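You operate a simulated robot arm through the tools that you are given. There is no shell and no other tool. Be economical: measure what you need, move in short steps, check, and stop when the job is done.

You are at the controls of a simulated two-armed robot. One attempt, no reset.

TASK
Shut the tea cupboard door with the red knob. Take the felt pad with a wooden knob and put it in the black tray. Turn the tempo knob to 140. Fetch the striped pink cartridge and set it on the blue card. Take the green key on the top of the pine table and put it away on the top of the filing cabinet. Take the yellow box of clips and leave it on the top of the printer sideboard. The order is free. Set down upright: felt pad with a wooden knob.

The check looks at the end state, three seconds after you hand in, the way a careful person would. Anything else that was tipped, shoved, dropped, spilled or broken makes it a failure.

THE ROBOT
Two 7-joint arms with two-finger parallel grippers on one trunk, on a base that drives. Base frame: it is fixed to the floor where the robot stands at the start and does not move with it; the origin is under the middle of the robot, x ahead of it, y to its left, z up. Lengths are in cm, angles in degrees, forces in N, time in s.
The left shoulder is at the start at [7, 18.8, 133.4], the right one opposite. With the tool pointing down near the work surface each hand reaches from about 10 to 34 cm from the robot's upright axis, wherever it stands, measured 20 degrees to its own side. Places, roughly: black tray (36x26x5 cm) [100, -20, 50]; felt pad with a wooden knob (7x10x8 cm) [100, -60, 50]; striped pink cartridge [-100, -75, 75]; tea cupboard door with the red knob [70, -10, 30]; tempo knob [-140, -20, 130]; top of the filing cabinet [60, 120, 70]; top of the printer sideboard [-70, 120, 70]; yellow box of clips [-50, -150, 75]. Payload 3.91 kg a hand.
Tool frame (each hand has its own): the origin (TCP) lies between the finger pads and is the grasp point; the fingertips stand 3 cm ahead of it; z points along the fingers, y is the line along which they close. Largest opening 11 cm; finger width 2, thickness 1; the body of the gripper, 4.8 by 11.2 cm, starts 5.5 cm behind the TCP.
Orientation is told as [roll, pitch, yaw] about the base's x, y, z axes, in that order, counted from this pose: with the fingers straight down and closing along the base's y, the tool's x points along the base's -x, its y along +y and its z along -z.

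THE INTERFACE
- The arms move only by the tool arm_command. It takes "left_plan", "right_plan" or both (then of equal length, played together; a hand with none holds still); each is a list of rows, each an object of numbers (a shift or turn left out is 0, a gripper value left out holds the last): "rx", "ry", "rz": the turn, a rotation vector about the base's x, y, z in degrees; "x", "y", "z": the shift along the base's x, y, z in cm; "gripper": the gripper command, from -1 (shut) to 1 (fully open), values between in proportion. In form: [{"rx": .., "ry": .., "rz": .., "x": .., "y": .., "z": .., "gripper": ..}, ...]. A call has 1 to 20 rows; each row shifts and turns the commanded pose from where the row before left it. Rows are played at 5 a second. More than 5 cm and 8.6 degrees between two rows, or a gripper value outside its range, and nothing of the call is played. A pose out of reach is approached as far as the arm can. The call stops where the force on the tool passes 40 N (or 10 N more than at its start, if that is more) or the arm is blocked; 0.2 s more then pass. Each finger travels about 7.2 cm/s and halts on what it meets, pressing with about 24 N; the grip force reading is that of the motor and also rises with nothing between the fingers. The clock runs only during rows and for 0.2 s after the last one: add rows that do not move to give the fingers time. The reply holds the time, the measured pose of the TCP, the force on the tool along the base axes, the opening and the grip force, in the units named above and with some noise, with the torque about the TCP (base axes, N m) and any sound that the robot's microphone picked up.
- Cameras (640 x 400 px; columns grow to the right, rows downward): "scene" is now at [5.34, -5.59, 151.88]; the picture's right is [-1.00, -0.07, 0.00], its down [-0.07, 0.93, -0.36] and it looks along [0.03, -0.36, -0.93] (base axes); focal length 236 px, centre (320, 200). "left" rides on the left gripper at [7.2, -1.7, -10.3] in its tool frame; the picture's right is [0.23, 0.97, 0.00], its down [-0.76, 0.18, -0.62] and it looks along [-0.61, 0.14, 0.78] (tool axes); focal length 222 px, centre (320, 200). "right" rides on the right gripper at [7.2, 1.7, -10.3] in its tool frame; the picture's right is [-0.23, 0.97, 0.00], its down [-0.76, -0.18, -0.62] and it looks along [-0.61, -0.14, 0.78] (tool axes); focal length 222 px, centre (320, 200). There is no depth. A picture from a camera that has moved, and an enlarged one, comes with that camera's place and axes in the base frame and with its lens.
- grab_frame(camera): a new picture of that camera. The clock stands still meanwhile.
- slide_trunk(by): slides the trunk up (or, below 0, down) by that many cm; the arms and the scene camera ride with it, the base frame stays. It gives what a move gives, with no picture.
- steer(legs): drives the robot by 1 to 6 legs, each [ahead, turn to the left] in cm and degrees, along the robot's own axes; the way and the turn of a leg run together, so that a leg with both is an arc; at most 150 cm and 180 degrees a leg. The arms and the cameras ride along, it lands a little off, and it stops where it bumps. It gives what a move gives.
- turn_head(pan, tilt): turns the head with the scene camera to pan (to the left, within 86 degrees either way) and tilt (down, from -29 to 69), counted from straight ahead of the robot. It gives what a move gives.
- zoom(camera, box): a new picture of the part [left, top, right, bottom] of that camera's present view, enlarged. The clock stands still meanwhile.
- hand_in(): hands the job in; it is judged then, once.

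Go step by step. Nothing tells you exact positions but the pictures and the camera data: compare them with the known pose of the tool, close in by small moves and look again before you grip or let go. The budget is 165 turns and 122 pictures, counting those below and the enlarged ones. Unless the task says otherwise, let go and move clear before handing in.

The tools are called after "Request:" as a command line: name --argument value ..., lists and objects as JSON in quotes. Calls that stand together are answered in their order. arm_command: Moves the arms, as the interface text tells. Its arguments: {"type":"object","properties":{"left_plan":{"type":"array"},"right_plan":{"type":"array"}},"required":[]} The other tools are called the same way: slide_trunk (by) slides the trunk up or down; steer (legs) drives the base; turn_head (pan, tilt) turns the head that bears the scene camera; grab_frame (camera) takes a picture; zoom (camera, box) takes an enlarged picture of a part of a camera's view; hand_in () hands the job in.

At the start:

```text
time: 0.0
left_ee_pos: [38.59, -2.75, 89.11]
left_ee_rot: [0.1, -0.1, 0.0]
left_wrist_force: [0.0, 0.6, 0.2]
left_moment: [0.02, 0.0, -0.01]
left_width: 11.01
left_finger_force: 0.0
right_ee_pos: [31.51, -41.86, 77.91]
right_ee_rot: [0.0, 0.0, 0.1]
right_wrist_force: [0.6, 0.1, 0.4]
right_moment: [-0.03, 0.01, -0.01]
right_width: 11.02
right_finger_force: 0.0
trunk travel left (down, up): [-84.4, 9.6]
robot x, y, heading: [-0.07, -0.03, 0.2]
head pan, tilt: [-85.9, 68.8]
```

scene: 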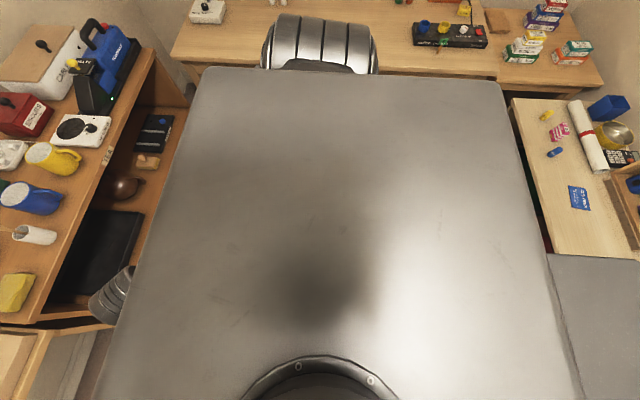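
right: 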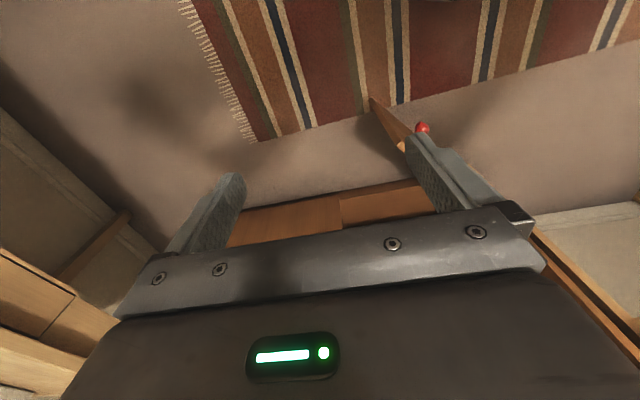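
left: 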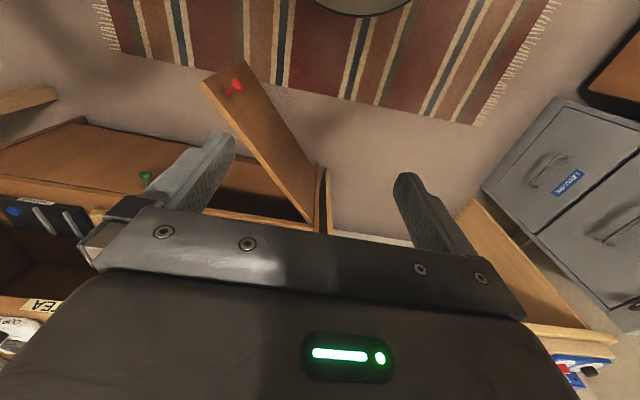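

The head looks far to the right and down; I see a room with furniture all round. I look ahead first.

Request:
turn_head --pan 0 --tilt 40

```text
time: 1.6
left_ee_pos: [38.52, -2.8, 89.09]
left_ee_rot: [0.2, 0.0, 0.0]
left_wrist_force: [0.7, 0.1, -0.7]
left_moment: [0.01, 0.01, 0.0]
left_width: 11.03
left_finger_force: 0.0
right_ee_pos: [31.46, -41.85, 77.99]
right_ee_rot: [0.1, 0.0, 0.0]
right_wrist_force: [-0.3, -0.1, 0.1]
right_moment: [0.02, 0.0, -0.02]
right_width: 11.03
right_finger_force: 0.1
trunk travel left (down, up): [-84.4, 9.6]
robot x, y, heading: [0.06, 0.09, -0.1]
head pan, tilt: [0.0, 40.0]
```

Request:
grab_frame --camera "scene"

Request:
turn_head --pan -70 --tilt 35

Request:
grab_frame --camera "scene"

Request:
turn_head --pan 75 --tilt 35

Request:
grab_frame --camera "scene"

```text
118 pictures are left
camera scene: at [13.45, -0.03, 155.49], right [0.0, -1.0, 0.0], down [-0.64, 0.0, -0.77], along [0.77, 0.0, -0.64], focal length 236 px, centre (320, 200)
```

scene: 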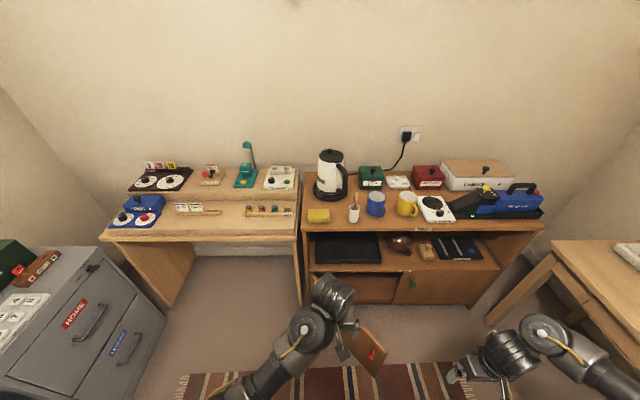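

```text
time: 3.0
left_ee_pos: [38.6, -2.77, 88.99]
left_ee_rot: [0.2, 0.0, 0.1]
left_wrist_force: [1.2, -0.1, -0.3]
left_moment: [0.0, -0.03, 0.01]
left_width: 10.99
left_finger_force: 0.0
right_ee_pos: [31.44, -41.84, 77.97]
right_ee_rot: [-0.1, 0.0, 0.0]
right_wrist_force: [0.6, 0.0, 0.3]
right_moment: [0.02, -0.03, -0.03]
right_width: 10.99
right_finger_force: 0.1
trunk travel left (down, up): [-84.4, 9.6]
robot x, y, heading: [0.22, 0.05, 0.0]
head pan, tilt: [-70.0, 35.0]
```

```text
117 pictures are left
camera scene: at [7.97, -8.29, 156.24], right [-0.94, -0.34, 0.0], down [-0.2, 0.54, -0.82], along [0.28, -0.77, -0.57], focal length 236 px, centre (320, 200)
```

scene: 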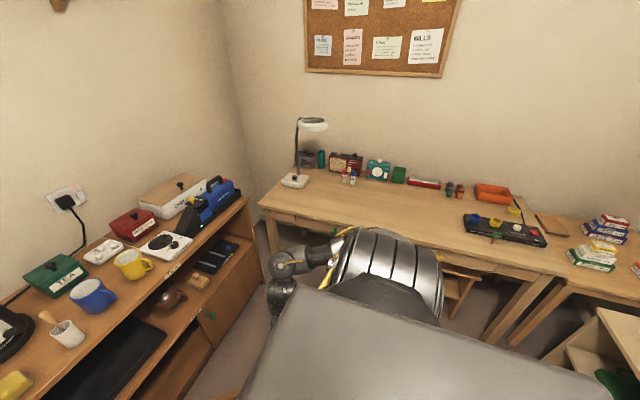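

```text
time: 5.3
left_ee_pos: [38.61, -2.83, 89.03]
left_ee_rot: [0.1, 0.0, 0.1]
left_wrist_force: [0.0, -0.1, 0.3]
left_moment: [-0.01, 0.0, 0.0]
left_width: 11.03
left_finger_force: 0.0
right_ee_pos: [31.45, -41.87, 77.98]
right_ee_rot: [0.0, 0.0, -0.1]
right_wrist_force: [0.0, -0.8, 0.1]
right_moment: [-0.02, 0.0, -0.02]
right_width: 11.0
right_finger_force: 0.1
trunk travel left (down, up): [-84.4, 9.6]
robot x, y, heading: [0.21, -0.19, 0.1]
head pan, tilt: [75.0, 35.0]
```

```text
116 pictures are left
camera scene: at [7.23, 8.49, 156.25], right [0.97, -0.26, 0.0], down [-0.15, -0.55, -0.82], along [0.21, 0.79, -0.57], focal length 236 px, centre (320, 200)
```

scene: 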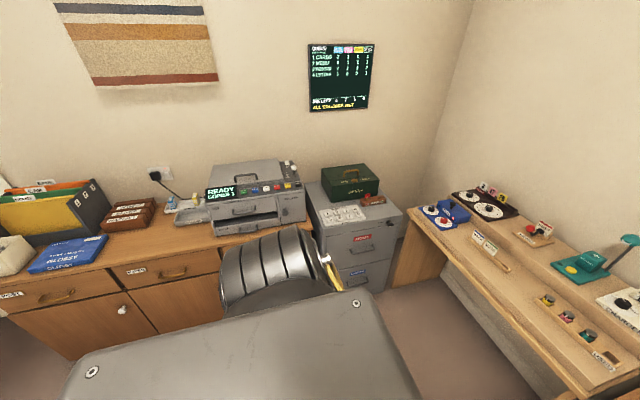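

The cupboard is ahead with the open red-knobbed door below; the sideboard is behind-left, and desk to the right. Let me zoom on the cupboard.

Request:
turn_head --pan -20 --tilt 45

Request:
zoom --camera "scene" --box '[160, 80, 480, 280]'

Request:
grab_frame --camera "scene"

```text
time: 7.0
left_ee_pos: [38.52, -2.72, 89.03]
left_ee_rot: [0.0, 0.0, 0.1]
left_wrist_force: [0.8, 0.3, 0.3]
left_moment: [-0.01, -0.03, 0.01]
left_width: 11.01
left_finger_force: 0.1
right_ee_pos: [31.49, -41.96, 77.98]
right_ee_rot: [0.0, 0.0, 0.0]
right_wrist_force: [0.7, -0.6, -0.1]
right_moment: [0.02, 0.03, -0.01]
right_width: 11.01
right_finger_force: 0.1
trunk travel left (down, up): [-84.4, 9.6]
robot x, y, heading: [-0.05, 0.02, 0.3]
head pan, tilt: [-20.0, 45.0]
```

```text
2.00 times, centred on (320, 180) of scene
camera zoom: at [12.59, -2.79, 154.76], right [-0.34, -0.94, 0.0], down [-0.66, 0.24, -0.71], along [0.66, -0.24, -0.71], focal length 471 px, centre (320, 240)
```

zoom: 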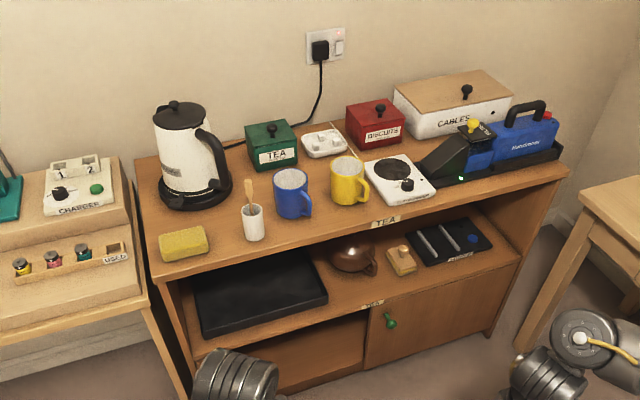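

```text
114 pictures are left
camera scene: at [12.59, -2.79, 154.76], right [-0.34, -0.94, 0.0], down [-0.66, 0.24, -0.71], along [0.66, -0.24, -0.71], focal length 236 px, centre (320, 200)
```

scene: 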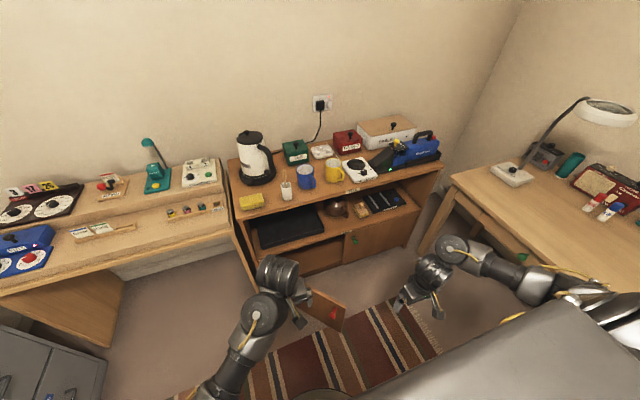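

The felt pad (small block with knob) is on the open shelf right of the brown pot; the black tray is the big dark one at left. Now I turn around to look at the rear of the room.

Request:
steer --legs '[[0, -150]]'

Request:
turn_head --pan 0 --tilt 35

Request:
grab_frame --camera "scene"

Request:
turn_head --pan -40 --tilt 30

Request:
grab_frame --camera "scene"

```text
time: 13.6
left_ee_pos: [-34.96, -16.66, 89.08]
left_ee_rot: [0.1, -0.1, -150.3]
left_wrist_force: [0.1, -0.5, 0.4]
left_moment: [0.02, -0.03, 0.0]
left_width: 11.01
left_finger_force: 0.1
right_ee_pos: [-48.15, 20.68, 78.13]
right_ee_rot: [0.0, 0.1, -150.3]
right_wrist_force: [-0.4, 0.3, 0.2]
right_moment: [-0.01, -0.02, -0.02]
right_width: 10.99
right_finger_force: 0.0
trunk travel left (down, up): [-84.4, 9.6]
robot x, y, heading: [0.0, 0.13, -150.3]
head pan, tilt: [-20.0, 45.0]
```

```text
time: 14.4
left_ee_pos: [-34.89, -16.79, 89.02]
left_ee_rot: [0.2, -0.1, -150.3]
left_wrist_force: [-0.3, 0.4, 0.0]
left_moment: [0.0, 0.03, 0.01]
left_width: 10.98
left_finger_force: 0.0
right_ee_pos: [-48.07, 20.79, 78.04]
right_ee_rot: [0.0, 0.0, -150.3]
right_wrist_force: [0.0, -0.8, -0.1]
right_moment: [-0.02, 0.03, 0.01]
right_width: 10.97
right_finger_force: 0.1
trunk travel left (down, up): [-84.4, 9.6]
robot x, y, heading: [0.12, -0.22, -150.3]
head pan, tilt: [0.0, 35.0]
```

```text
113 pictures are left
camera scene: at [-12.1, -6.79, 156.24], right [-0.49, 0.87, 0.0], down [0.5, 0.28, -0.82], along [-0.71, -0.4, -0.57], focal length 236 px, centre (320, 200)
```

scene: 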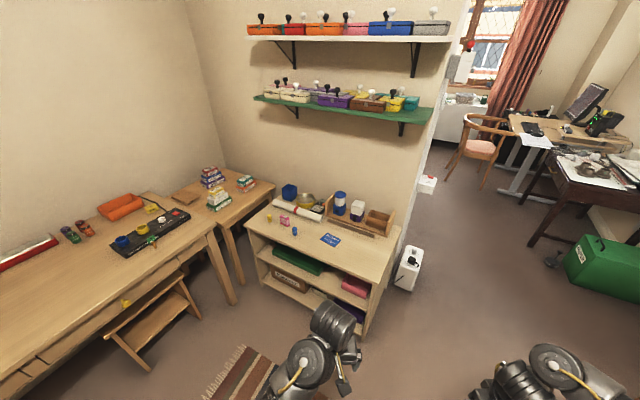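

```text
time: 15.5
left_ee_pos: [-34.93, -16.81, 88.99]
left_ee_rot: [0.1, 0.0, -150.4]
left_wrist_force: [-0.9, -0.7, 0.8]
left_moment: [0.0, -0.02, 0.04]
left_width: 10.99
left_finger_force: 0.0
right_ee_pos: [-48.06, 20.89, 78.01]
right_ee_rot: [0.0, 0.0, -150.3]
right_wrist_force: [-0.2, -0.2, 0.1]
right_moment: [-0.01, 0.01, 0.02]
right_width: 10.98
right_finger_force: 0.1
trunk travel left (down, up): [-84.4, 9.6]
robot x, y, heading: [0.04, -0.76, -150.4]
head pan, tilt: [-40.0, 30.0]
```

```text
112 pictures are left
camera scene: at [-13.34, -0.83, 157.02], right [0.18, 0.98, 0.0], down [0.49, -0.09, -0.87], along [-0.85, 0.15, -0.5], focal length 236 px, centre (320, 200)
```

scene: 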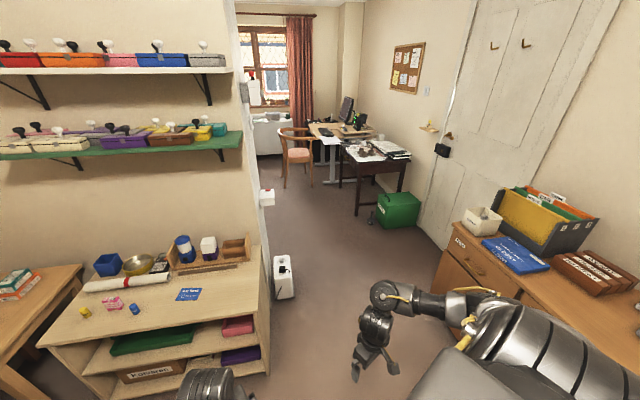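

The pine pieces are behind-right and the wall near the doorway has a white device (perhaps the tempo unit). I zoom on details.

Request:
zoom --camera "scene" --box '[60, 20, 300, 170]'

Request:
zoom --camera "scene" --box '[20, 220, 300, 395]'

Request:
turn_head --pan 25 --tilt 40

Request:
grab_frame --camera "scene"

Request:
zoom --camera "scene" --box '[240, 60, 560, 260]'

```text
2.67 times, centred on (180, 95) of scene
camera zoom: at [-13.34, -0.83, 157.02], right [0.18, 0.98, 0.0], down [0.49, -0.09, -0.87], along [-0.85, 0.15, -0.5], focal length 628 px, centre (693, 480)
```

zoom: 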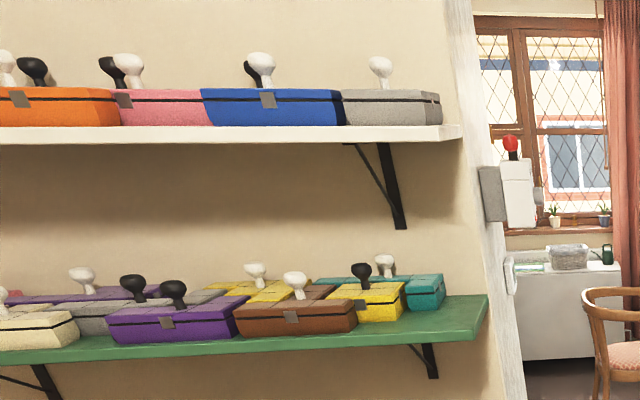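

```text
2.29 times, centred on (160, 308) of scene
camera zoom: at [-13.34, -0.83, 157.02], right [0.18, 0.98, 0.0], down [0.49, -0.09, -0.87], along [-0.85, 0.15, -0.5], focal length 539 px, centre (686, -46)
```

zoom: 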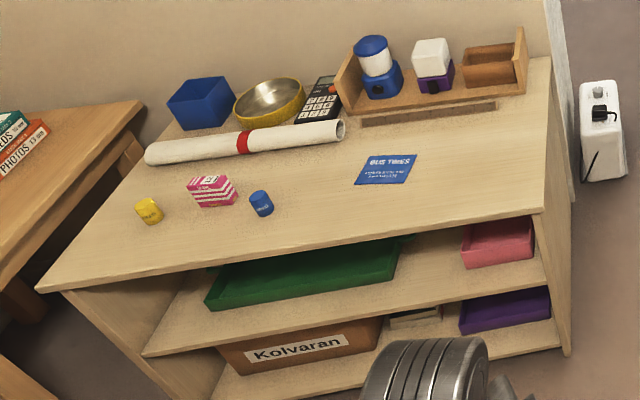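

```text
time: 16.9
left_ee_pos: [-34.93, -16.71, 89.07]
left_ee_rot: [0.2, 0.0, -150.2]
left_wrist_force: [-0.4, -0.3, -0.5]
left_moment: [-0.03, -0.03, 0.0]
left_width: 11.01
left_finger_force: 0.0
right_ee_pos: [-48.16, 20.86, 77.94]
right_ee_rot: [0.0, -0.1, -150.3]
right_wrist_force: [0.0, -0.7, 0.2]
right_moment: [-0.03, -0.02, -0.03]
right_width: 11.0
right_finger_force: 0.0
trunk travel left (down, up): [-84.4, 9.6]
robot x, y, heading: [0.41, 0.1, -150.4]
head pan, tilt: [25.0, 40.0]
```

```text
109 pictures are left
camera scene: at [-9.37, -9.37, 155.49], right [-0.82, 0.58, 0.0], down [0.37, 0.52, -0.77], along [-0.44, -0.62, -0.64], focal length 236 px, centre (320, 200)
```

scene: 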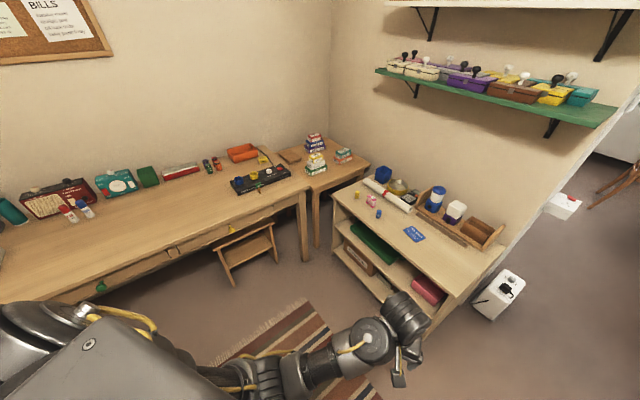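

```text
2.00 times, centred on (400, 160) of scene
camera zoom: at [-9.37, -9.37, 155.49], right [-0.82, 0.58, 0.0], down [0.37, 0.52, -0.77], along [-0.44, -0.62, -0.64], focal length 471 px, centre (160, 280)
```

zoom: 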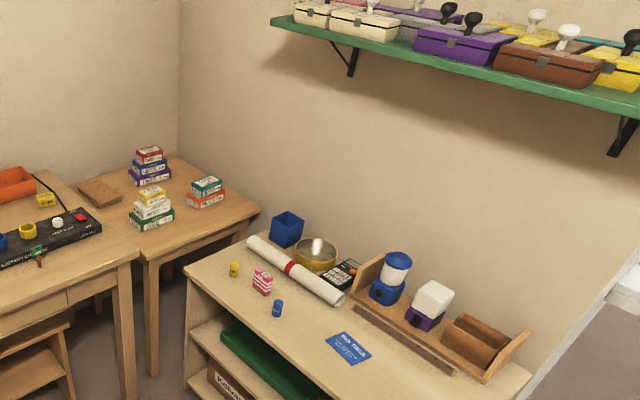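

Now I zoom on the desk with the black strip to find the yellow clips box and the green key.

Request:
zoom --camera "scene" --box '[200, 120, 360, 220]'

Request:
zoom --camera "scene" --box '[0, 140, 240, 290]'

```text
4.00 times, centred on (280, 170) of scene
camera zoom: at [-9.37, -9.37, 155.49], right [-0.82, 0.58, 0.0], down [0.37, 0.52, -0.77], along [-0.44, -0.62, -0.64], focal length 943 px, centre (480, 320)
```

zoom: 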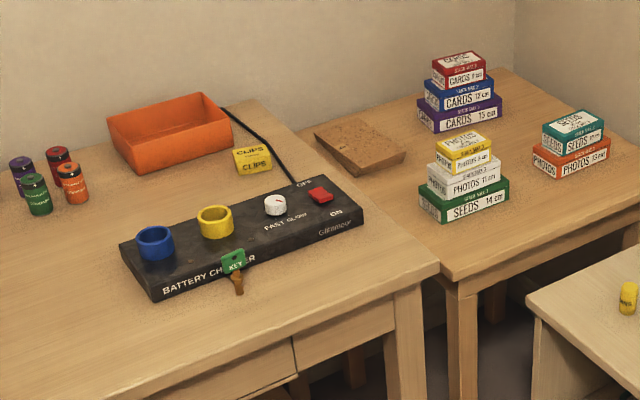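

```text
2.67 times, centred on (120, 215) of scene
camera zoom: at [-9.37, -9.37, 155.49], right [-0.82, 0.58, 0.0], down [0.37, 0.52, -0.77], along [-0.44, -0.62, -0.64], focal length 628 px, centre (853, 160)
```

zoom: 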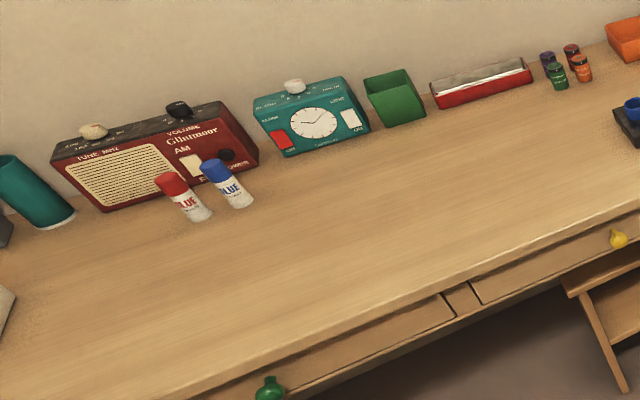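

The key (green tag) leans on the black charger, the clips box is beside the orange tray; cartridge and bus-times card are on the low bookcase at the rear. I raise the hands and drive toward the bookcase.

Request:
arm_command --left_plan '[{"z": 4}, {"z": 4}, {"z": 0}, {"z": 0}]' --right_plan '[{"z": 5}, {"z": 5}, {"z": 5}, {"z": 4}]'

Request:
steer --legs '[[0, 28], [58, 0], [0, -58]]'

Request:
turn_head --pan 0 --tilt 50

Request:
grab_frame --camera "scene"

```text
time: 18.1
left_ee_pos: [-35.02, -18.66, 87.6]
left_ee_rot: [3.5, 0.9, -149.6]
left_wrist_force: [-0.2, -0.5, -0.6]
left_moment: [-0.01, 0.02, 0.03]
left_width: 11.01
left_finger_force: 0.0
left hand out of reach, approached as far as the arm can: row 1, 2
right_ee_pos: [-48.05, 20.69, 96.81]
right_ee_rot: [0.2, 0.0, -150.3]
right_wrist_force: [0.4, -0.4, 0.3]
right_moment: [0.0, -0.02, -0.01]
right_width: 10.97
right_finger_force: 0.1
trunk travel left (down, up): [-84.4, 9.6]
robot x, y, heading: [-0.28, 0.44, -150.3]
head pan, tilt: [25.0, 40.0]
stopped in row 4 (left hand): the arm was blocked; the commanded pose is now the measured one
```

```text
time: 25.3
left_ee_pos: [-70.81, -47.84, 87.73]
left_ee_rot: [3.3, 0.9, -179.6]
left_wrist_force: [0.3, -0.7, -1.1]
left_moment: [0.0, 0.02, 0.01]
left_width: 10.99
left_finger_force: 0.0
right_ee_pos: [-62.6, -7.18, 96.91]
right_ee_rot: [0.0, 0.1, 179.6]
right_wrist_force: [-0.4, 0.5, -0.6]
right_moment: [0.0, -0.02, -0.01]
right_width: 10.99
right_finger_force: 0.0
trunk travel left (down, up): [-84.4, 9.6]
robot x, y, heading: [-30.98, -49.07, 179.7]
head pan, tilt: [25.0, 40.0]
```

```text
time: 26.2
left_ee_pos: [-70.84, -47.75, 87.6]
left_ee_rot: [3.4, 0.8, -179.4]
left_wrist_force: [0.2, -0.1, 0.9]
left_moment: [-0.01, -0.01, 0.02]
left_width: 11.0
left_finger_force: 0.0
right_ee_pos: [-62.55, -7.13, 96.73]
right_ee_rot: [0.0, 0.1, 179.5]
right_wrist_force: [0.6, 0.6, -0.3]
right_moment: [-0.03, 0.04, 0.03]
right_width: 10.97
right_finger_force: 0.1
trunk travel left (down, up): [-84.4, 9.6]
robot x, y, heading: [-31.22, -49.22, 179.5]
head pan, tilt: [0.0, 50.0]
```

```text
105 pictures are left
camera scene: at [-44.07, -48.96, 154.07], right [0.01, 1.0, 0.0], down [0.77, 0.0, -0.64], along [-0.64, 0.0, -0.77], focal length 236 px, centre (320, 200)
```

scene: 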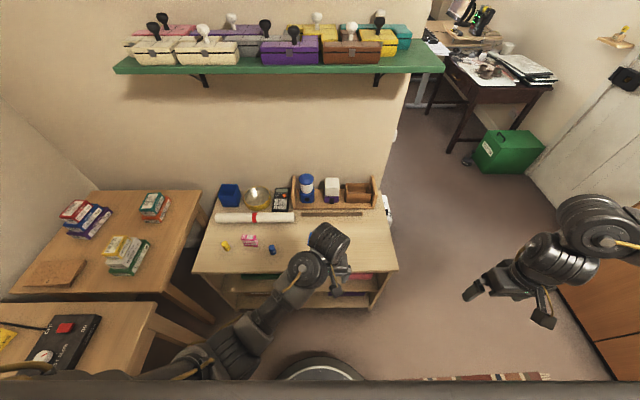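

The bookcase top appears near z≈63, the cartridge about (-96,-79). I move the left hand over to its side, lower the trunk a bit and draw closer.

Request:
arm_command --left_plan '[{"y": -5, "rx": -3.4}, {"y": -5}, {"y": -5}, {"y": -5}, {"y": -5, "z": 2}, {"y": -3, "z": 4}]'

Request:
slide_trunk --by -15

Request:
steer --legs '[[10, 0]]'

Request:
grab_frame --camera "left"

Request:
grab_frame --camera "scene"

```text
refused: row 5 steps farther than a row can; nothing moved
```

```text
time: 27.9
left_ee_pos: [-70.93, -47.76, 72.69]
left_ee_rot: [3.4, 0.9, -179.5]
left_wrist_force: [0.2, -0.2, -0.5]
left_moment: [0.01, 0.04, 0.0]
left_width: 10.98
left_finger_force: 0.1
right_ee_pos: [-62.47, -7.19, 81.82]
right_ee_rot: [0.0, 0.0, 179.5]
right_wrist_force: [-0.2, -0.1, -0.8]
right_moment: [0.07, 0.0, 0.0]
right_width: 11.02
right_finger_force: 0.0
trunk travel left (down, up): [-69.4, 24.6]
robot x, y, heading: [-31.17, -48.92, 179.5]
head pan, tilt: [0.0, 50.0]
```

```text
time: 29.1
left_ee_pos: [-80.87, -47.88, 72.64]
left_ee_rot: [3.4, 0.9, -179.5]
left_wrist_force: [0.0, 0.8, 0.4]
left_moment: [-0.02, 0.02, 0.0]
left_width: 10.99
left_finger_force: 0.1
right_ee_pos: [-72.47, -7.06, 81.8]
right_ee_rot: [0.0, 0.1, 179.7]
right_wrist_force: [-0.3, 0.7, -0.7]
right_moment: [-0.01, 0.0, 0.03]
right_width: 11.01
right_finger_force: 0.1
trunk travel left (down, up): [-69.4, 24.6]
robot x, y, heading: [-40.77, -49.12, 179.6]
head pan, tilt: [0.0, 50.0]
```

```text
104 pictures are left
camera left: at [-73.73, -45.31, 83.0], right [0.24, -0.97, 0.06], down [-0.77, -0.15, 0.62], along [-0.59, -0.19, -0.78], focal length 222 px, centre (320, 200)
```

left: 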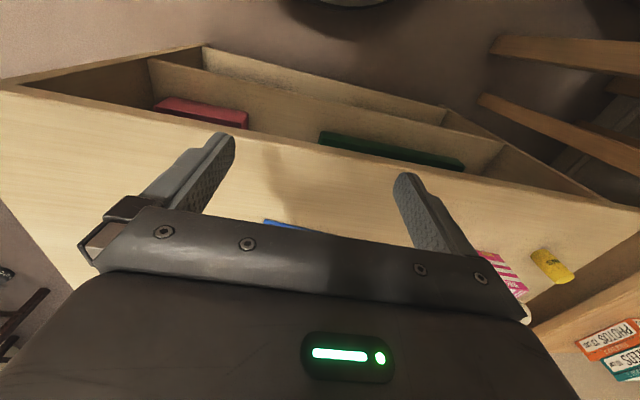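

```text
103 pictures are left
camera scene: at [-53.99, -48.89, 139.06], right [0.01, 1.0, 0.0], down [0.77, 0.0, -0.64], along [-0.64, 0.0, -0.77], focal length 236 px, centre (320, 200)
```

scene: 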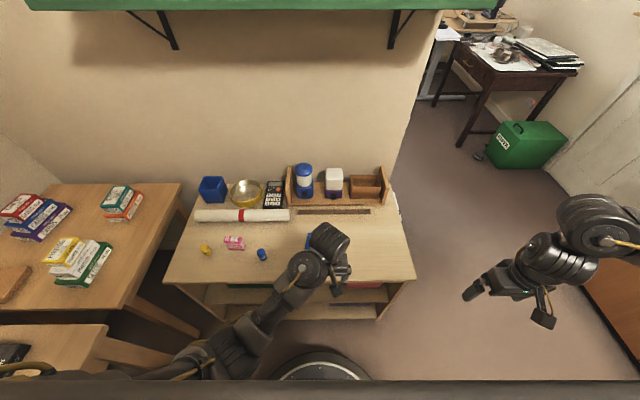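

The cartridge triangulates to about (-97,-80,63). I move the left hand above it, raised, and look.

Request:
arm_command --left_plan '[{"z": 3, "y": -3, "rx": -3.4}, {"z": 3, "y": -3, "ry": -0.9}, {"y": -4.9}, {"y": -4.9}, {"y": -4.9}, {"y": -4.9}, {"y": -4.9, "x": -0.5}, {"x": -4.5}, {"x": -4.5}, {}]'

Request:
grab_frame --camera "left"

Request:
zoom --camera "scene" --box '[160, 160, 420, 322]'

```text
time: 30.6
left_ee_pos: [-79.2, -71.98, 69.03]
left_ee_rot: [6.7, 1.2, -177.9]
left_wrist_force: [-5.3, 9.6, -14.9]
left_moment: [-1.54, 0.49, 0.9]
left_width: 11.01
left_finger_force: 0.1
left hand out of reach, approached as far as the arm can: row 1, 2, 3
right_ee_pos: [-72.44, -7.12, 81.97]
right_ee_rot: [0.0, 0.0, 179.6]
right_wrist_force: [-0.3, -0.2, 0.3]
right_moment: [0.01, 0.0, 0.02]
right_width: 11.01
right_finger_force: 0.1
trunk travel left (down, up): [-69.4, 24.6]
robot x, y, heading: [-41.11, -49.07, 179.5]
head pan, tilt: [0.0, 50.0]
stopped in row 7 (left hand): the force on the tool passed its limit (the readings are from after the stop); the commanded pose is now the measured one
```

```text
102 pictures are left
camera left: at [-72.39, -68.82, 79.27], right [0.26, -0.96, 0.12], down [-0.77, -0.13, 0.62], along [-0.58, -0.25, -0.77], focal length 222 px, centre (320, 200)
```

left: 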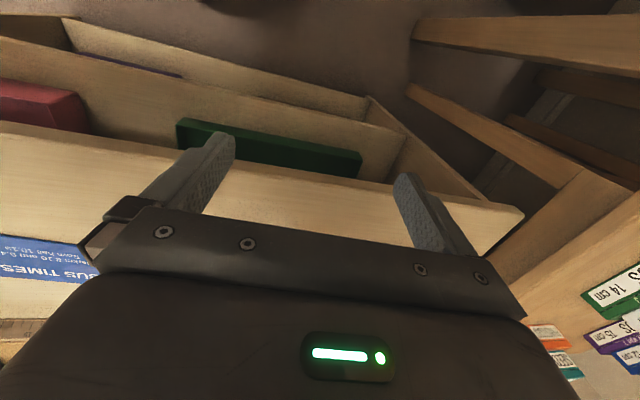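

```text
2.46 times, centred on (290, 241) of scene
camera zoom: at [-53.9, -49.03, 139.08], right [0.01, 1.0, 0.0], down [0.77, 0.0, -0.64], along [-0.64, 0.0, -0.77], focal length 580 px, centre (394, 99)
```

zoom: 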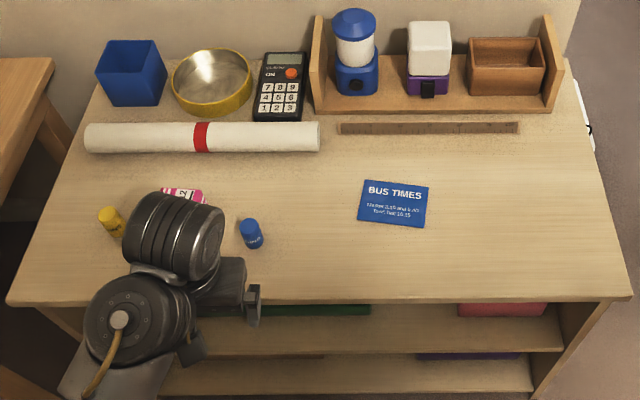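

The left hand met something (likely the bookcase edge) because the cross-body pose limited its height. Nothing on the table moved. I lift straight up now it is on its own side.

Request:
arm_command --left_plan '[{"z": 4}, {"z": 4, "rx": -3.5}, {"z": 4, "rx": -3.2, "ry": -1.2, "rz": -2}, {}]'

```text
time: 30.8
left_ee_pos: [-79.36, -71.94, 69.32]
left_ee_rot: [6.6, 0.9, -177.6]
left_wrist_force: [-2.3, 7.9, -3.2]
left_moment: [-1.09, 0.06, 0.68]
left_width: 10.99
left_finger_force: 0.0
left hand out of reach, approached as far as the arm can: row 1
right_ee_pos: [-72.4, -6.99, 81.8]
right_ee_rot: [0.1, 0.0, 179.6]
right_wrist_force: [-0.4, 0.6, 0.1]
right_moment: [-0.01, -0.02, -0.01]
right_width: 10.97
right_finger_force: 0.0
trunk travel left (down, up): [-69.4, 24.6]
robot x, y, heading: [-40.91, -49.21, 179.9]
head pan, tilt: [0.0, 50.0]
stopped in row 1 (left hand): the force on the tool passed its limit (the readings are from after the stop); the commanded pose is now the measured one
```

The hand still meets resistance from the -y side; I back it off toward +y and look.

Request:
arm_command --left_plan '[{"y": 3}, {"y": 3}, {}]'

Request:
turn_head --pan 25 --tilt 65

Request:
grab_frame --camera "scene"

```text
time: 31.6
left_ee_pos: [-79.36, -65.9, 69.12]
left_ee_rot: [6.6, 1.0, -177.6]
left_wrist_force: [-0.2, -0.7, 0.1]
left_moment: [-0.01, 0.0, -0.04]
left_width: 11.0
left_finger_force: 0.0
right_ee_pos: [-72.5, -7.24, 81.8]
right_ee_rot: [0.2, 0.0, 179.6]
right_wrist_force: [0.4, 0.1, 0.1]
right_moment: [0.01, 0.01, 0.0]
right_width: 11.01
right_finger_force: 0.0
trunk travel left (down, up): [-69.4, 24.6]
robot x, y, heading: [-40.99, -49.05, 179.5]
head pan, tilt: [0.0, 50.0]
```

```text
time: 32.5
left_ee_pos: [-79.38, -65.85, 69.23]
left_ee_rot: [6.7, 0.9, -177.6]
left_wrist_force: [-0.4, 0.2, 0.5]
left_moment: [-0.01, 0.05, -0.01]
left_width: 10.99
left_finger_force: 0.1
right_ee_pos: [-72.41, -7.06, 81.95]
right_ee_rot: [0.1, 0.0, 179.7]
right_wrist_force: [0.5, -0.1, 0.7]
right_moment: [0.0, 0.0, 0.01]
right_width: 11.0
right_finger_force: 0.0
trunk travel left (down, up): [-69.4, 24.6]
robot x, y, heading: [-40.98, -49.02, 179.4]
head pan, tilt: [25.0, 65.0]
```

```text
100 pictures are left
camera scene: at [-51.73, -51.48, 137.26], right [-0.42, 0.91, 0.0], down [0.82, 0.38, -0.42], along [-0.38, -0.18, -0.91], focal length 236 px, centre (320, 200)
```

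scene: 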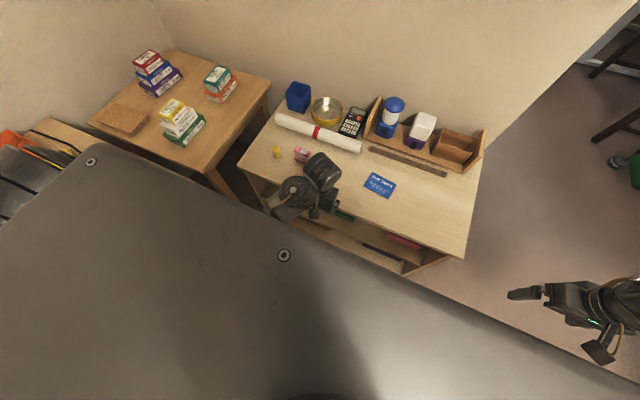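

I suspect the folded arm is at its limit; I back the base away and retry raising.

Request:
steer --legs '[[-13, 0]]'

Request:
arm_command --left_plan '[{"z": 3}, {"z": 3, "rx": -3.5}, {"z": 3, "rx": -3.2, "ry": -1, "rz": -2}, {}]'

```text
time: 33.8
left_ee_pos: [-66.06, -65.88, 69.2]
left_ee_rot: [6.6, 0.9, -177.7]
left_wrist_force: [0.5, 0.1, -0.1]
left_moment: [0.06, 0.0, -0.02]
left_width: 11.0
left_finger_force: 0.1
right_ee_pos: [-59.12, -7.18, 81.8]
right_ee_rot: [0.2, 0.1, 179.5]
right_wrist_force: [0.3, -0.3, -0.6]
right_moment: [0.02, -0.02, 0.0]
right_width: 11.0
right_finger_force: 0.1
trunk travel left (down, up): [-69.4, 24.6]
robot x, y, heading: [-28.04, -49.29, 179.2]
head pan, tilt: [25.0, 65.0]
```

```text
time: 34.8
left_ee_pos: [-66.08, -65.94, 70.09]
left_ee_rot: [6.6, 0.9, -177.7]
left_wrist_force: [-0.4, -0.9, -0.2]
left_moment: [0.03, 0.01, 0.01]
left_width: 10.99
left_finger_force: 0.1
left hand out of reach, approached as far as the arm can: row 1, 2, 3
right_ee_pos: [-59.07, -7.14, 81.84]
right_ee_rot: [0.0, -0.1, 179.5]
right_wrist_force: [-0.2, 0.6, 0.0]
right_moment: [0.0, 0.0, -0.04]
right_width: 11.01
right_finger_force: 0.0
trunk travel left (down, up): [-69.4, 24.6]
robot x, y, heading: [-28.01, -49.0, 179.7]
head pan, tilt: [25.0, 65.0]
```

The arm is at a joint limit here; I try moving outward and forward, then up.

Request:
arm_command --left_plan '[{"y": -4}, {"y": -4}, {"y": -4, "x": 2}, {"y": -4, "x": 2}, {"z": 3}, {"z": 3, "rx": -3.5}, {"z": 3, "rx": -3.2, "ry": -1, "rz": -2}, {}]'

```text
time: 35.4
left_ee_pos: [-66.35, -72.04, 70.08]
left_ee_rot: [6.4, 0.6, -176.4]
left_wrist_force: [-3.7, 14.1, -11.7]
left_moment: [-2.03, 0.44, 1.21]
left_width: 11.03
left_finger_force: 0.1
right_ee_pos: [-59.05, -7.17, 81.85]
right_ee_rot: [0.1, 0.1, 179.6]
right_wrist_force: [-0.2, 0.8, -0.3]
right_moment: [0.0, -0.02, 0.04]
right_width: 11.0
right_finger_force: 0.1
trunk travel left (down, up): [-69.4, 24.6]
robot x, y, heading: [-27.86, -49.32, 179.7]
head pan, tilt: [25.0, 65.0]
stopped in row 2 (left hand): the force on the tool passed its limit (the readings are from after the stop); the commanded pose is now the measured one
```

Contact occurs at the same y after moving in x, so the elbow may be touching the pine desk. I look left.

Request:
turn_head --pan 70 --tilt 45

Request:
grab_frame --camera "scene"

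```text
time: 36.5
left_ee_pos: [-66.25, -72.01, 70.12]
left_ee_rot: [6.6, 0.5, -176.4]
left_wrist_force: [-2.7, 28.1, -22.3]
left_moment: [-4.09, 1.47, 2.33]
left_width: 11.01
left_finger_force: 0.0
right_ee_pos: [-59.19, -7.13, 81.82]
right_ee_rot: [0.0, 0.0, 179.5]
right_wrist_force: [0.5, -0.5, 0.3]
right_moment: [-0.02, 0.01, 0.0]
right_width: 10.99
right_finger_force: 0.1
trunk travel left (down, up): [-69.4, 24.6]
robot x, y, heading: [-28.2, -48.93, 179.7]
head pan, tilt: [70.0, 45.0]
```

```text
99 pictures are left
camera scene: at [-35.81, -56.63, 139.76], right [-0.94, 0.35, 0.0], down [0.25, 0.66, -0.71], along [-0.25, -0.66, -0.71], focal length 236 px, centre (320, 200)
```

scene: 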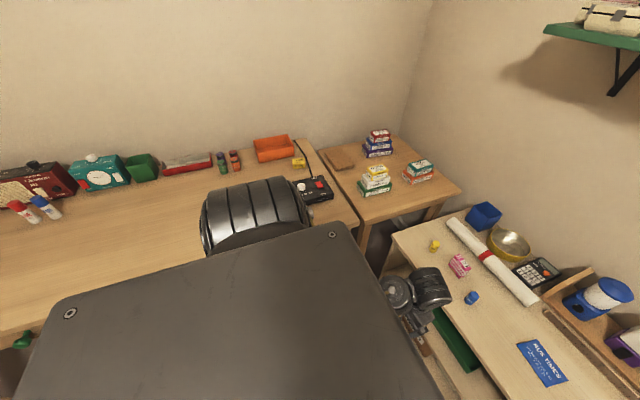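

The elbow is probably against the pine desk's front edge (y≈-101). I withdraw the hand, then reposition the base to approach the bookcase diagonally from more +y.

Request:
arm_command --left_plan '[{"y": 4}, {"y": 4}, {}]'

Request:
steer --legs '[[0, 63], [-38, 0], [0, -33]]'

Request:
arm_command --left_plan '[{"x": -4, "y": -1}, {"x": -4, "y": -3}, {"x": -4, "y": -3}, {"z": 4}, {"z": 4}, {}]'

```text
time: 37.3
left_ee_pos: [-66.39, -64.13, 70.29]
left_ee_rot: [6.4, 0.7, -176.4]
left_wrist_force: [0.1, 0.0, 0.2]
left_moment: [0.01, 0.02, -0.01]
left_width: 11.01
left_finger_force: 0.0
right_ee_pos: [-59.0, -7.26, 81.91]
right_ee_rot: [0.0, -0.1, 179.6]
right_wrist_force: [0.7, 0.9, -0.1]
right_moment: [-0.04, -0.02, 0.0]
right_width: 11.0
right_finger_force: 0.0
trunk travel left (down, up): [-69.4, 24.6]
robot x, y, heading: [-27.93, -49.26, 179.4]
head pan, tilt: [70.0, 45.0]
```

```text
time: 44.0
left_ee_pos: [-36.23, -47.7, 70.28]
left_ee_rot: [6.6, 0.6, -147.1]
left_wrist_force: [-0.3, 0.4, -0.2]
left_moment: [0.03, 0.0, 0.0]
left_width: 10.98
left_finger_force: 0.0
right_ee_pos: [-57.88, 5.45, 81.75]
right_ee_rot: [0.1, 0.0, -151.1]
right_wrist_force: [-1.2, 0.6, -0.4]
right_moment: [0.03, 0.02, 0.02]
right_width: 11.03
right_finger_force: 0.1
trunk travel left (down, up): [-69.4, 24.6]
robot x, y, heading: [-10.05, -15.55, -151.1]
head pan, tilt: [70.0, 45.0]
```

```text
time: 45.4
left_ee_pos: [-47.72, -54.86, 74.41]
left_ee_rot: [6.6, 0.7, -147.0]
left_wrist_force: [-0.2, 0.3, 0.1]
left_moment: [0.0, -0.02, 0.04]
left_width: 10.98
left_finger_force: 0.1
left hand out of reach, approached as far as the arm can: row 5
right_ee_pos: [-57.98, 5.52, 81.89]
right_ee_rot: [0.0, 0.0, -151.2]
right_wrist_force: [0.3, 0.2, 0.3]
right_moment: [-0.02, 0.02, 0.01]
right_width: 11.0
right_finger_force: 0.0
trunk travel left (down, up): [-69.4, 24.6]
robot x, y, heading: [-10.14, -15.68, -150.9]
head pan, tilt: [70.0, 45.0]
```

The height limit follows the shoulder (about 44 below it), so I raise the trunk back and then drive in diagonally.

Request:
slide_trunk --by 15

Request:
steer --legs '[[40, 0]]'

Request:
arm_command --left_plan '[{"rx": -3, "ry": -2}, {"rx": -3}, {}]'

Request:
grab_frame --camera "left"

Request:
turn_head --pan 5 --tilt 55

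Request:
grab_frame --camera "scene"

```text
time: 47.1
left_ee_pos: [-47.78, -54.82, 89.5]
left_ee_rot: [6.6, 0.7, -147.1]
left_wrist_force: [0.0, -0.4, -0.4]
left_moment: [-0.03, 0.0, 0.01]
left_width: 10.98
left_finger_force: 0.0
right_ee_pos: [-57.94, 5.51, 96.74]
right_ee_rot: [0.2, 0.0, -151.1]
right_wrist_force: [-0.6, -0.3, 0.2]
right_moment: [0.01, -0.02, 0.02]
right_width: 10.99
right_finger_force: 0.1
trunk travel left (down, up): [-84.4, 9.6]
robot x, y, heading: [-10.11, -15.6, -151.1]
head pan, tilt: [70.0, 45.0]
```

```text
time: 49.6
left_ee_pos: [-82.73, -74.16, 89.51]
left_ee_rot: [6.5, 0.6, -147.1]
left_wrist_force: [0.2, -0.8, 0.6]
left_moment: [0.02, -0.03, -0.01]
left_width: 11.0
left_finger_force: 0.0
right_ee_pos: [-92.78, -13.94, 96.86]
right_ee_rot: [0.2, -0.1, -151.1]
right_wrist_force: [-0.1, 0.0, -0.3]
right_moment: [-0.02, 0.01, -0.02]
right_width: 10.97
right_finger_force: 0.1
trunk travel left (down, up): [-84.4, 9.6]
robot x, y, heading: [-45.02, -35.2, -151.0]
head pan, tilt: [70.0, 45.0]
```

```text
time: 50.5
left_ee_pos: [-82.11, -74.17, 88.58]
left_ee_rot: [12.6, -0.9, -147.1]
left_wrist_force: [-0.4, -0.1, 0.2]
left_moment: [-0.04, -0.01, -0.02]
left_width: 11.04
left_finger_force: 0.1
left hand out of reach, approached as far as the arm can: row 1
right_ee_pos: [-92.87, -13.94, 96.89]
right_ee_rot: [0.1, 0.0, -151.2]
right_wrist_force: [0.1, 0.0, 1.1]
right_moment: [0.02, 0.0, -0.01]
right_width: 11.0
right_finger_force: 0.1
trunk travel left (down, up): [-84.4, 9.6]
robot x, y, heading: [-44.97, -34.95, -151.1]
head pan, tilt: [70.0, 45.0]
```

```text
98 pictures are left
camera left: at [-78.11, -66.8, 98.16], right [0.71, -0.67, 0.21], down [-0.61, -0.44, 0.66], along [-0.35, -0.6, -0.72], focal length 222 px, centre (320, 200)
```

left: 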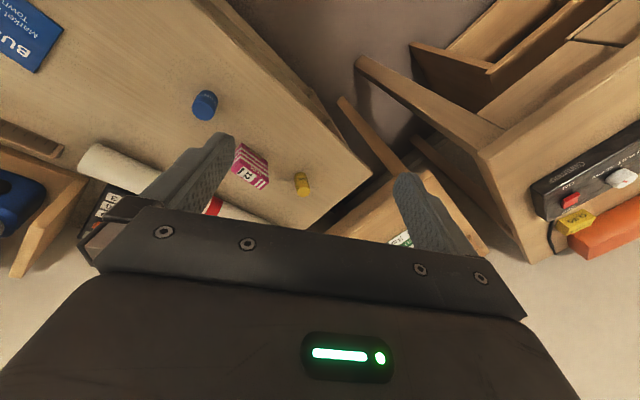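

```text
time: 51.8
left_ee_pos: [-82.19, -74.06, 88.54]
left_ee_rot: [12.7, -0.9, -147.1]
left_wrist_force: [-0.3, -0.2, -0.7]
left_moment: [0.04, 0.0, -0.03]
left_width: 11.0
left_finger_force: 0.2
right_ee_pos: [-92.9, -13.9, 96.82]
right_ee_rot: [0.2, 0.1, -151.0]
right_wrist_force: [0.2, 0.4, 0.0]
right_moment: [0.01, 0.02, 0.01]
right_width: 10.96
right_finger_force: 0.1
trunk travel left (down, up): [-84.4, 9.6]
robot x, y, heading: [-45.11, -35.19, -150.9]
head pan, tilt: [5.0, 55.0]
```

```text
97 pictures are left
camera scene: at [-55.51, -41.52, 153.42], right [-0.56, 0.83, 0.0], down [0.68, 0.46, -0.57], along [-0.48, -0.32, -0.82], focal length 236 px, centre (320, 200)
```

scene: 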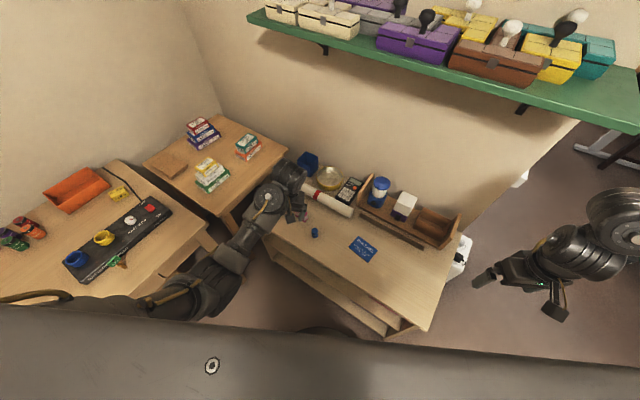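

The cartridge shows in the left camera, at about (-96.5,-79,64). I zoom in on it for its orientation.

Request:
zoom --camera "left" --box '[190, 90, 350, 190]'

Request:
arm_command --left_plan '[{"rx": 5.3, "ry": 3.4}, {"rx": 5.3, "ry": 3.4}, {}]'

```text
4.00 times, centred on (270, 140) of left
camera zoom: at [-78.1, -66.79, 98.18], right [0.71, -0.67, 0.21], down [-0.61, -0.44, 0.66], along [-0.35, -0.6, -0.72], focal length 888 px, centre (520, 440)
```

zoom: 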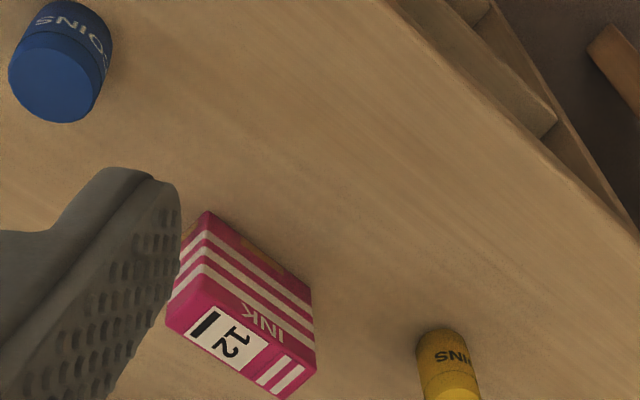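

```text
time: 52.6
left_ee_pos: [-82.15, -74.21, 88.53]
left_ee_rot: [0.0, -0.8, -146.9]
left_wrist_force: [0.3, 1.1, 0.3]
left_moment: [0.0, 0.04, 0.03]
left_width: 11.0
left_finger_force: 0.0
right_ee_pos: [-93.02, -13.8, 96.83]
right_ee_rot: [0.1, 0.0, -151.1]
right_wrist_force: [0.4, -0.3, -0.2]
right_moment: [0.04, 0.0, 0.02]
right_width: 11.02
right_finger_force: 0.0
trunk travel left (down, up): [-84.4, 9.6]
robot x, y, heading: [-44.89, -35.1, -151.2]
head pan, tilt: [5.0, 55.0]
```

The box is aligned with base axes: about 5.6 long in y, 2.3 thick in x, top near z 69, centre (-95.7,-78.7). I turn to yaw 180 and move above it.

Request:
arm_command --left_plan '[{"rz": -8.2, "x": -3.4, "y": -1.1}, {"rz": -8.2, "x": -3.4, "y": -1.1}, {"rz": -8.2, "x": -3.4, "y": -1.1}, {"rz": -8.2, "x": -3.4, "y": -1.1}, {"z": -4}, {"z": -4}, {}]'

Request:
grab_frame --camera "left"

```text
time: 52.9
left_ee_pos: [-83.55, -74.64, 88.43]
left_ee_rot: [-0.1, -0.9, -149.0]
left_wrist_force: [-2.7, 0.9, -5.0]
left_moment: [-0.32, -0.09, 0.2]
left_width: 10.98
left_finger_force: 0.0
right_ee_pos: [-93.0, -13.97, 96.78]
right_ee_rot: [0.2, 0.0, -151.1]
right_wrist_force: [0.2, 0.2, -0.2]
right_moment: [-0.01, 0.0, -0.01]
right_width: 10.99
right_finger_force: 0.0
trunk travel left (down, up): [-84.4, 9.6]
robot x, y, heading: [-44.73, -34.97, -150.9]
head pan, tilt: [5.0, 55.0]
stopped in row 1 (left hand): the force on the tool passed its limit (the readings are from after the stop); the commanded pose is now the measured one
```

```text
95 pictures are left
camera left: at [-78.0, -69.29, 98.66], right [0.7, -0.72, 0.0], down [-0.55, -0.54, 0.64], along [-0.46, -0.44, -0.77], focal length 222 px, centre (320, 200)
```

left: 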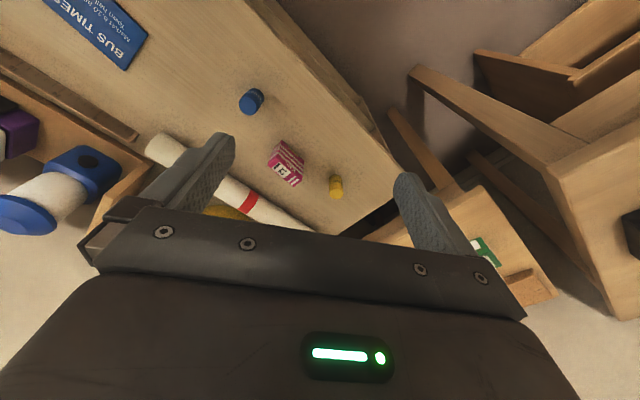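

Nothing touches the hand here; it is the arm's upper limit again. I lower first, away from that limit, then move.

Request:
arm_command --left_plan '[{"z": -4}, {"z": -4}, {}]'

Request:
arm_command --left_plan '[{"rz": -7.7, "x": -3, "y": -1}, {"rz": -7.7, "x": -3, "y": -1}, {"rz": -7.7, "x": -3, "y": -1}, {"rz": -7.7, "x": -3, "y": -1}, {}]'

```text
time: 53.7
left_ee_pos: [-83.29, -74.5, 80.54]
left_ee_rot: [0.1, -1.2, -149.0]
left_wrist_force: [0.0, -0.3, -0.3]
left_moment: [0.0, -0.01, 0.0]
left_width: 11.0
left_finger_force: 0.0
right_ee_pos: [-92.78, -13.83, 96.9]
right_ee_rot: [0.1, 0.0, -151.1]
right_wrist_force: [0.3, 0.9, -0.3]
right_moment: [0.01, 0.02, 0.01]
right_width: 11.03
right_finger_force: 0.0
trunk travel left (down, up): [-84.4, 9.6]
robot x, y, heading: [-44.82, -34.72, -151.0]
head pan, tilt: [5.0, 55.0]
```

```text
time: 54.9
left_ee_pos: [-95.08, -78.42, 80.49]
left_ee_rot: [0.0, -1.0, -179.8]
left_wrist_force: [0.6, -0.2, 0.1]
left_moment: [0.02, 0.01, 0.01]
left_width: 10.99
left_finger_force: 0.1
right_ee_pos: [-92.85, -13.94, 96.95]
right_ee_rot: [0.1, 0.2, -151.1]
right_wrist_force: [0.4, -0.2, -0.6]
right_moment: [-0.01, 0.02, -0.02]
right_width: 11.01
right_finger_force: 0.1
trunk travel left (down, up): [-84.4, 9.6]
robot x, y, heading: [-44.57, -34.99, -151.3]
head pan, tilt: [5.0, 55.0]
```

Free now and above the cartridge; I check the view.

Request:
grab_frame --camera "left"

```text
94 pictures are left
camera left: at [-87.73, -76.75, 90.81], right [0.23, -0.97, 0.0], down [-0.75, -0.18, 0.64], along [-0.62, -0.14, -0.77], focal length 222 px, centre (320, 200)
```

left: 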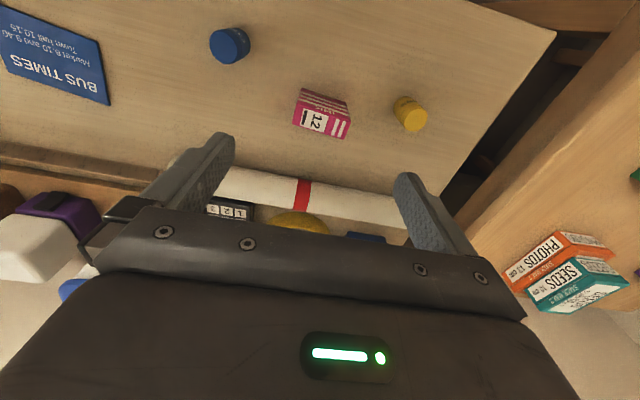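

The cartridge centre agrees (-95.5,-78.5); the card is centred near (-97,-49.7). I descend and grip.

Request:
arm_command --left_plan '[{"z": -4, "x": -0.5}, {"z": -4}, {"z": -3}, {"z": -2}, {}]'

Request:
grab_frame --camera "left"

```text
time: 56.1
left_ee_pos: [-90.34, -79.27, 71.7]
left_ee_rot: [0.0, -1.1, -179.7]
left_wrist_force: [-0.1, -0.3, 0.8]
left_moment: [-0.02, 0.01, 0.02]
left_width: 11.0
left_finger_force: 0.0
left hand out of reach, approached as far as the arm can: row 1, 2, 3, 4
right_ee_pos: [-92.9, -13.87, 96.84]
right_ee_rot: [0.1, 0.1, -151.1]
right_wrist_force: [0.4, 0.1, -0.2]
right_moment: [-0.01, 0.0, -0.03]
right_width: 11.0
right_finger_force: 0.1
trunk travel left (down, up): [-84.4, 9.6]
robot x, y, heading: [-45.14, -34.85, -151.1]
head pan, tilt: [5.0, 55.0]
```

```text
93 pictures are left
camera left: at [-82.8, -77.32, 81.92], right [0.23, -0.97, 0.0], down [-0.75, -0.18, 0.64], along [-0.62, -0.14, -0.77], focal length 222 px, centre (320, 200)
```

left: 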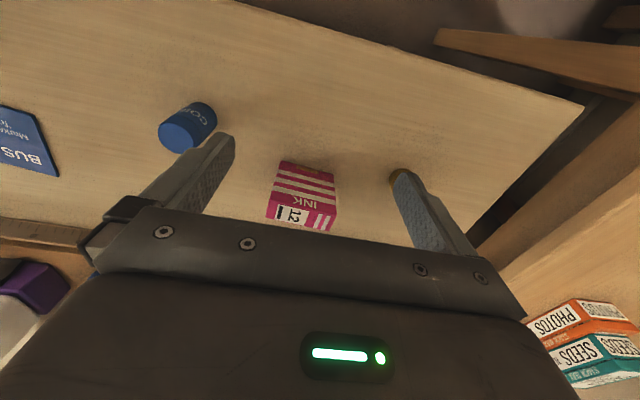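

Out of reach at this trunk height. I lift back over the box and lower the trunk.

Request:
arm_command --left_plan '[{"z": 4}, {"z": 4}, {"z": 4}, {}]'

```text
time: 57.1
left_ee_pos: [-90.15, -79.32, 83.73]
left_ee_rot: [-0.2, -1.1, -179.8]
left_wrist_force: [0.1, -1.1, 0.1]
left_moment: [0.02, 0.0, 0.0]
left_width: 10.97
left_finger_force: 0.1
right_ee_pos: [-92.88, -13.96, 96.89]
right_ee_rot: [0.2, 0.1, -151.0]
right_wrist_force: [0.4, -0.2, 1.0]
right_moment: [-0.03, 0.0, 0.05]
right_width: 10.98
right_finger_force: 0.0
trunk travel left (down, up): [-84.4, 9.6]
robot x, y, heading: [-45.3, -35.06, -150.8]
head pan, tilt: [5.0, 55.0]
```

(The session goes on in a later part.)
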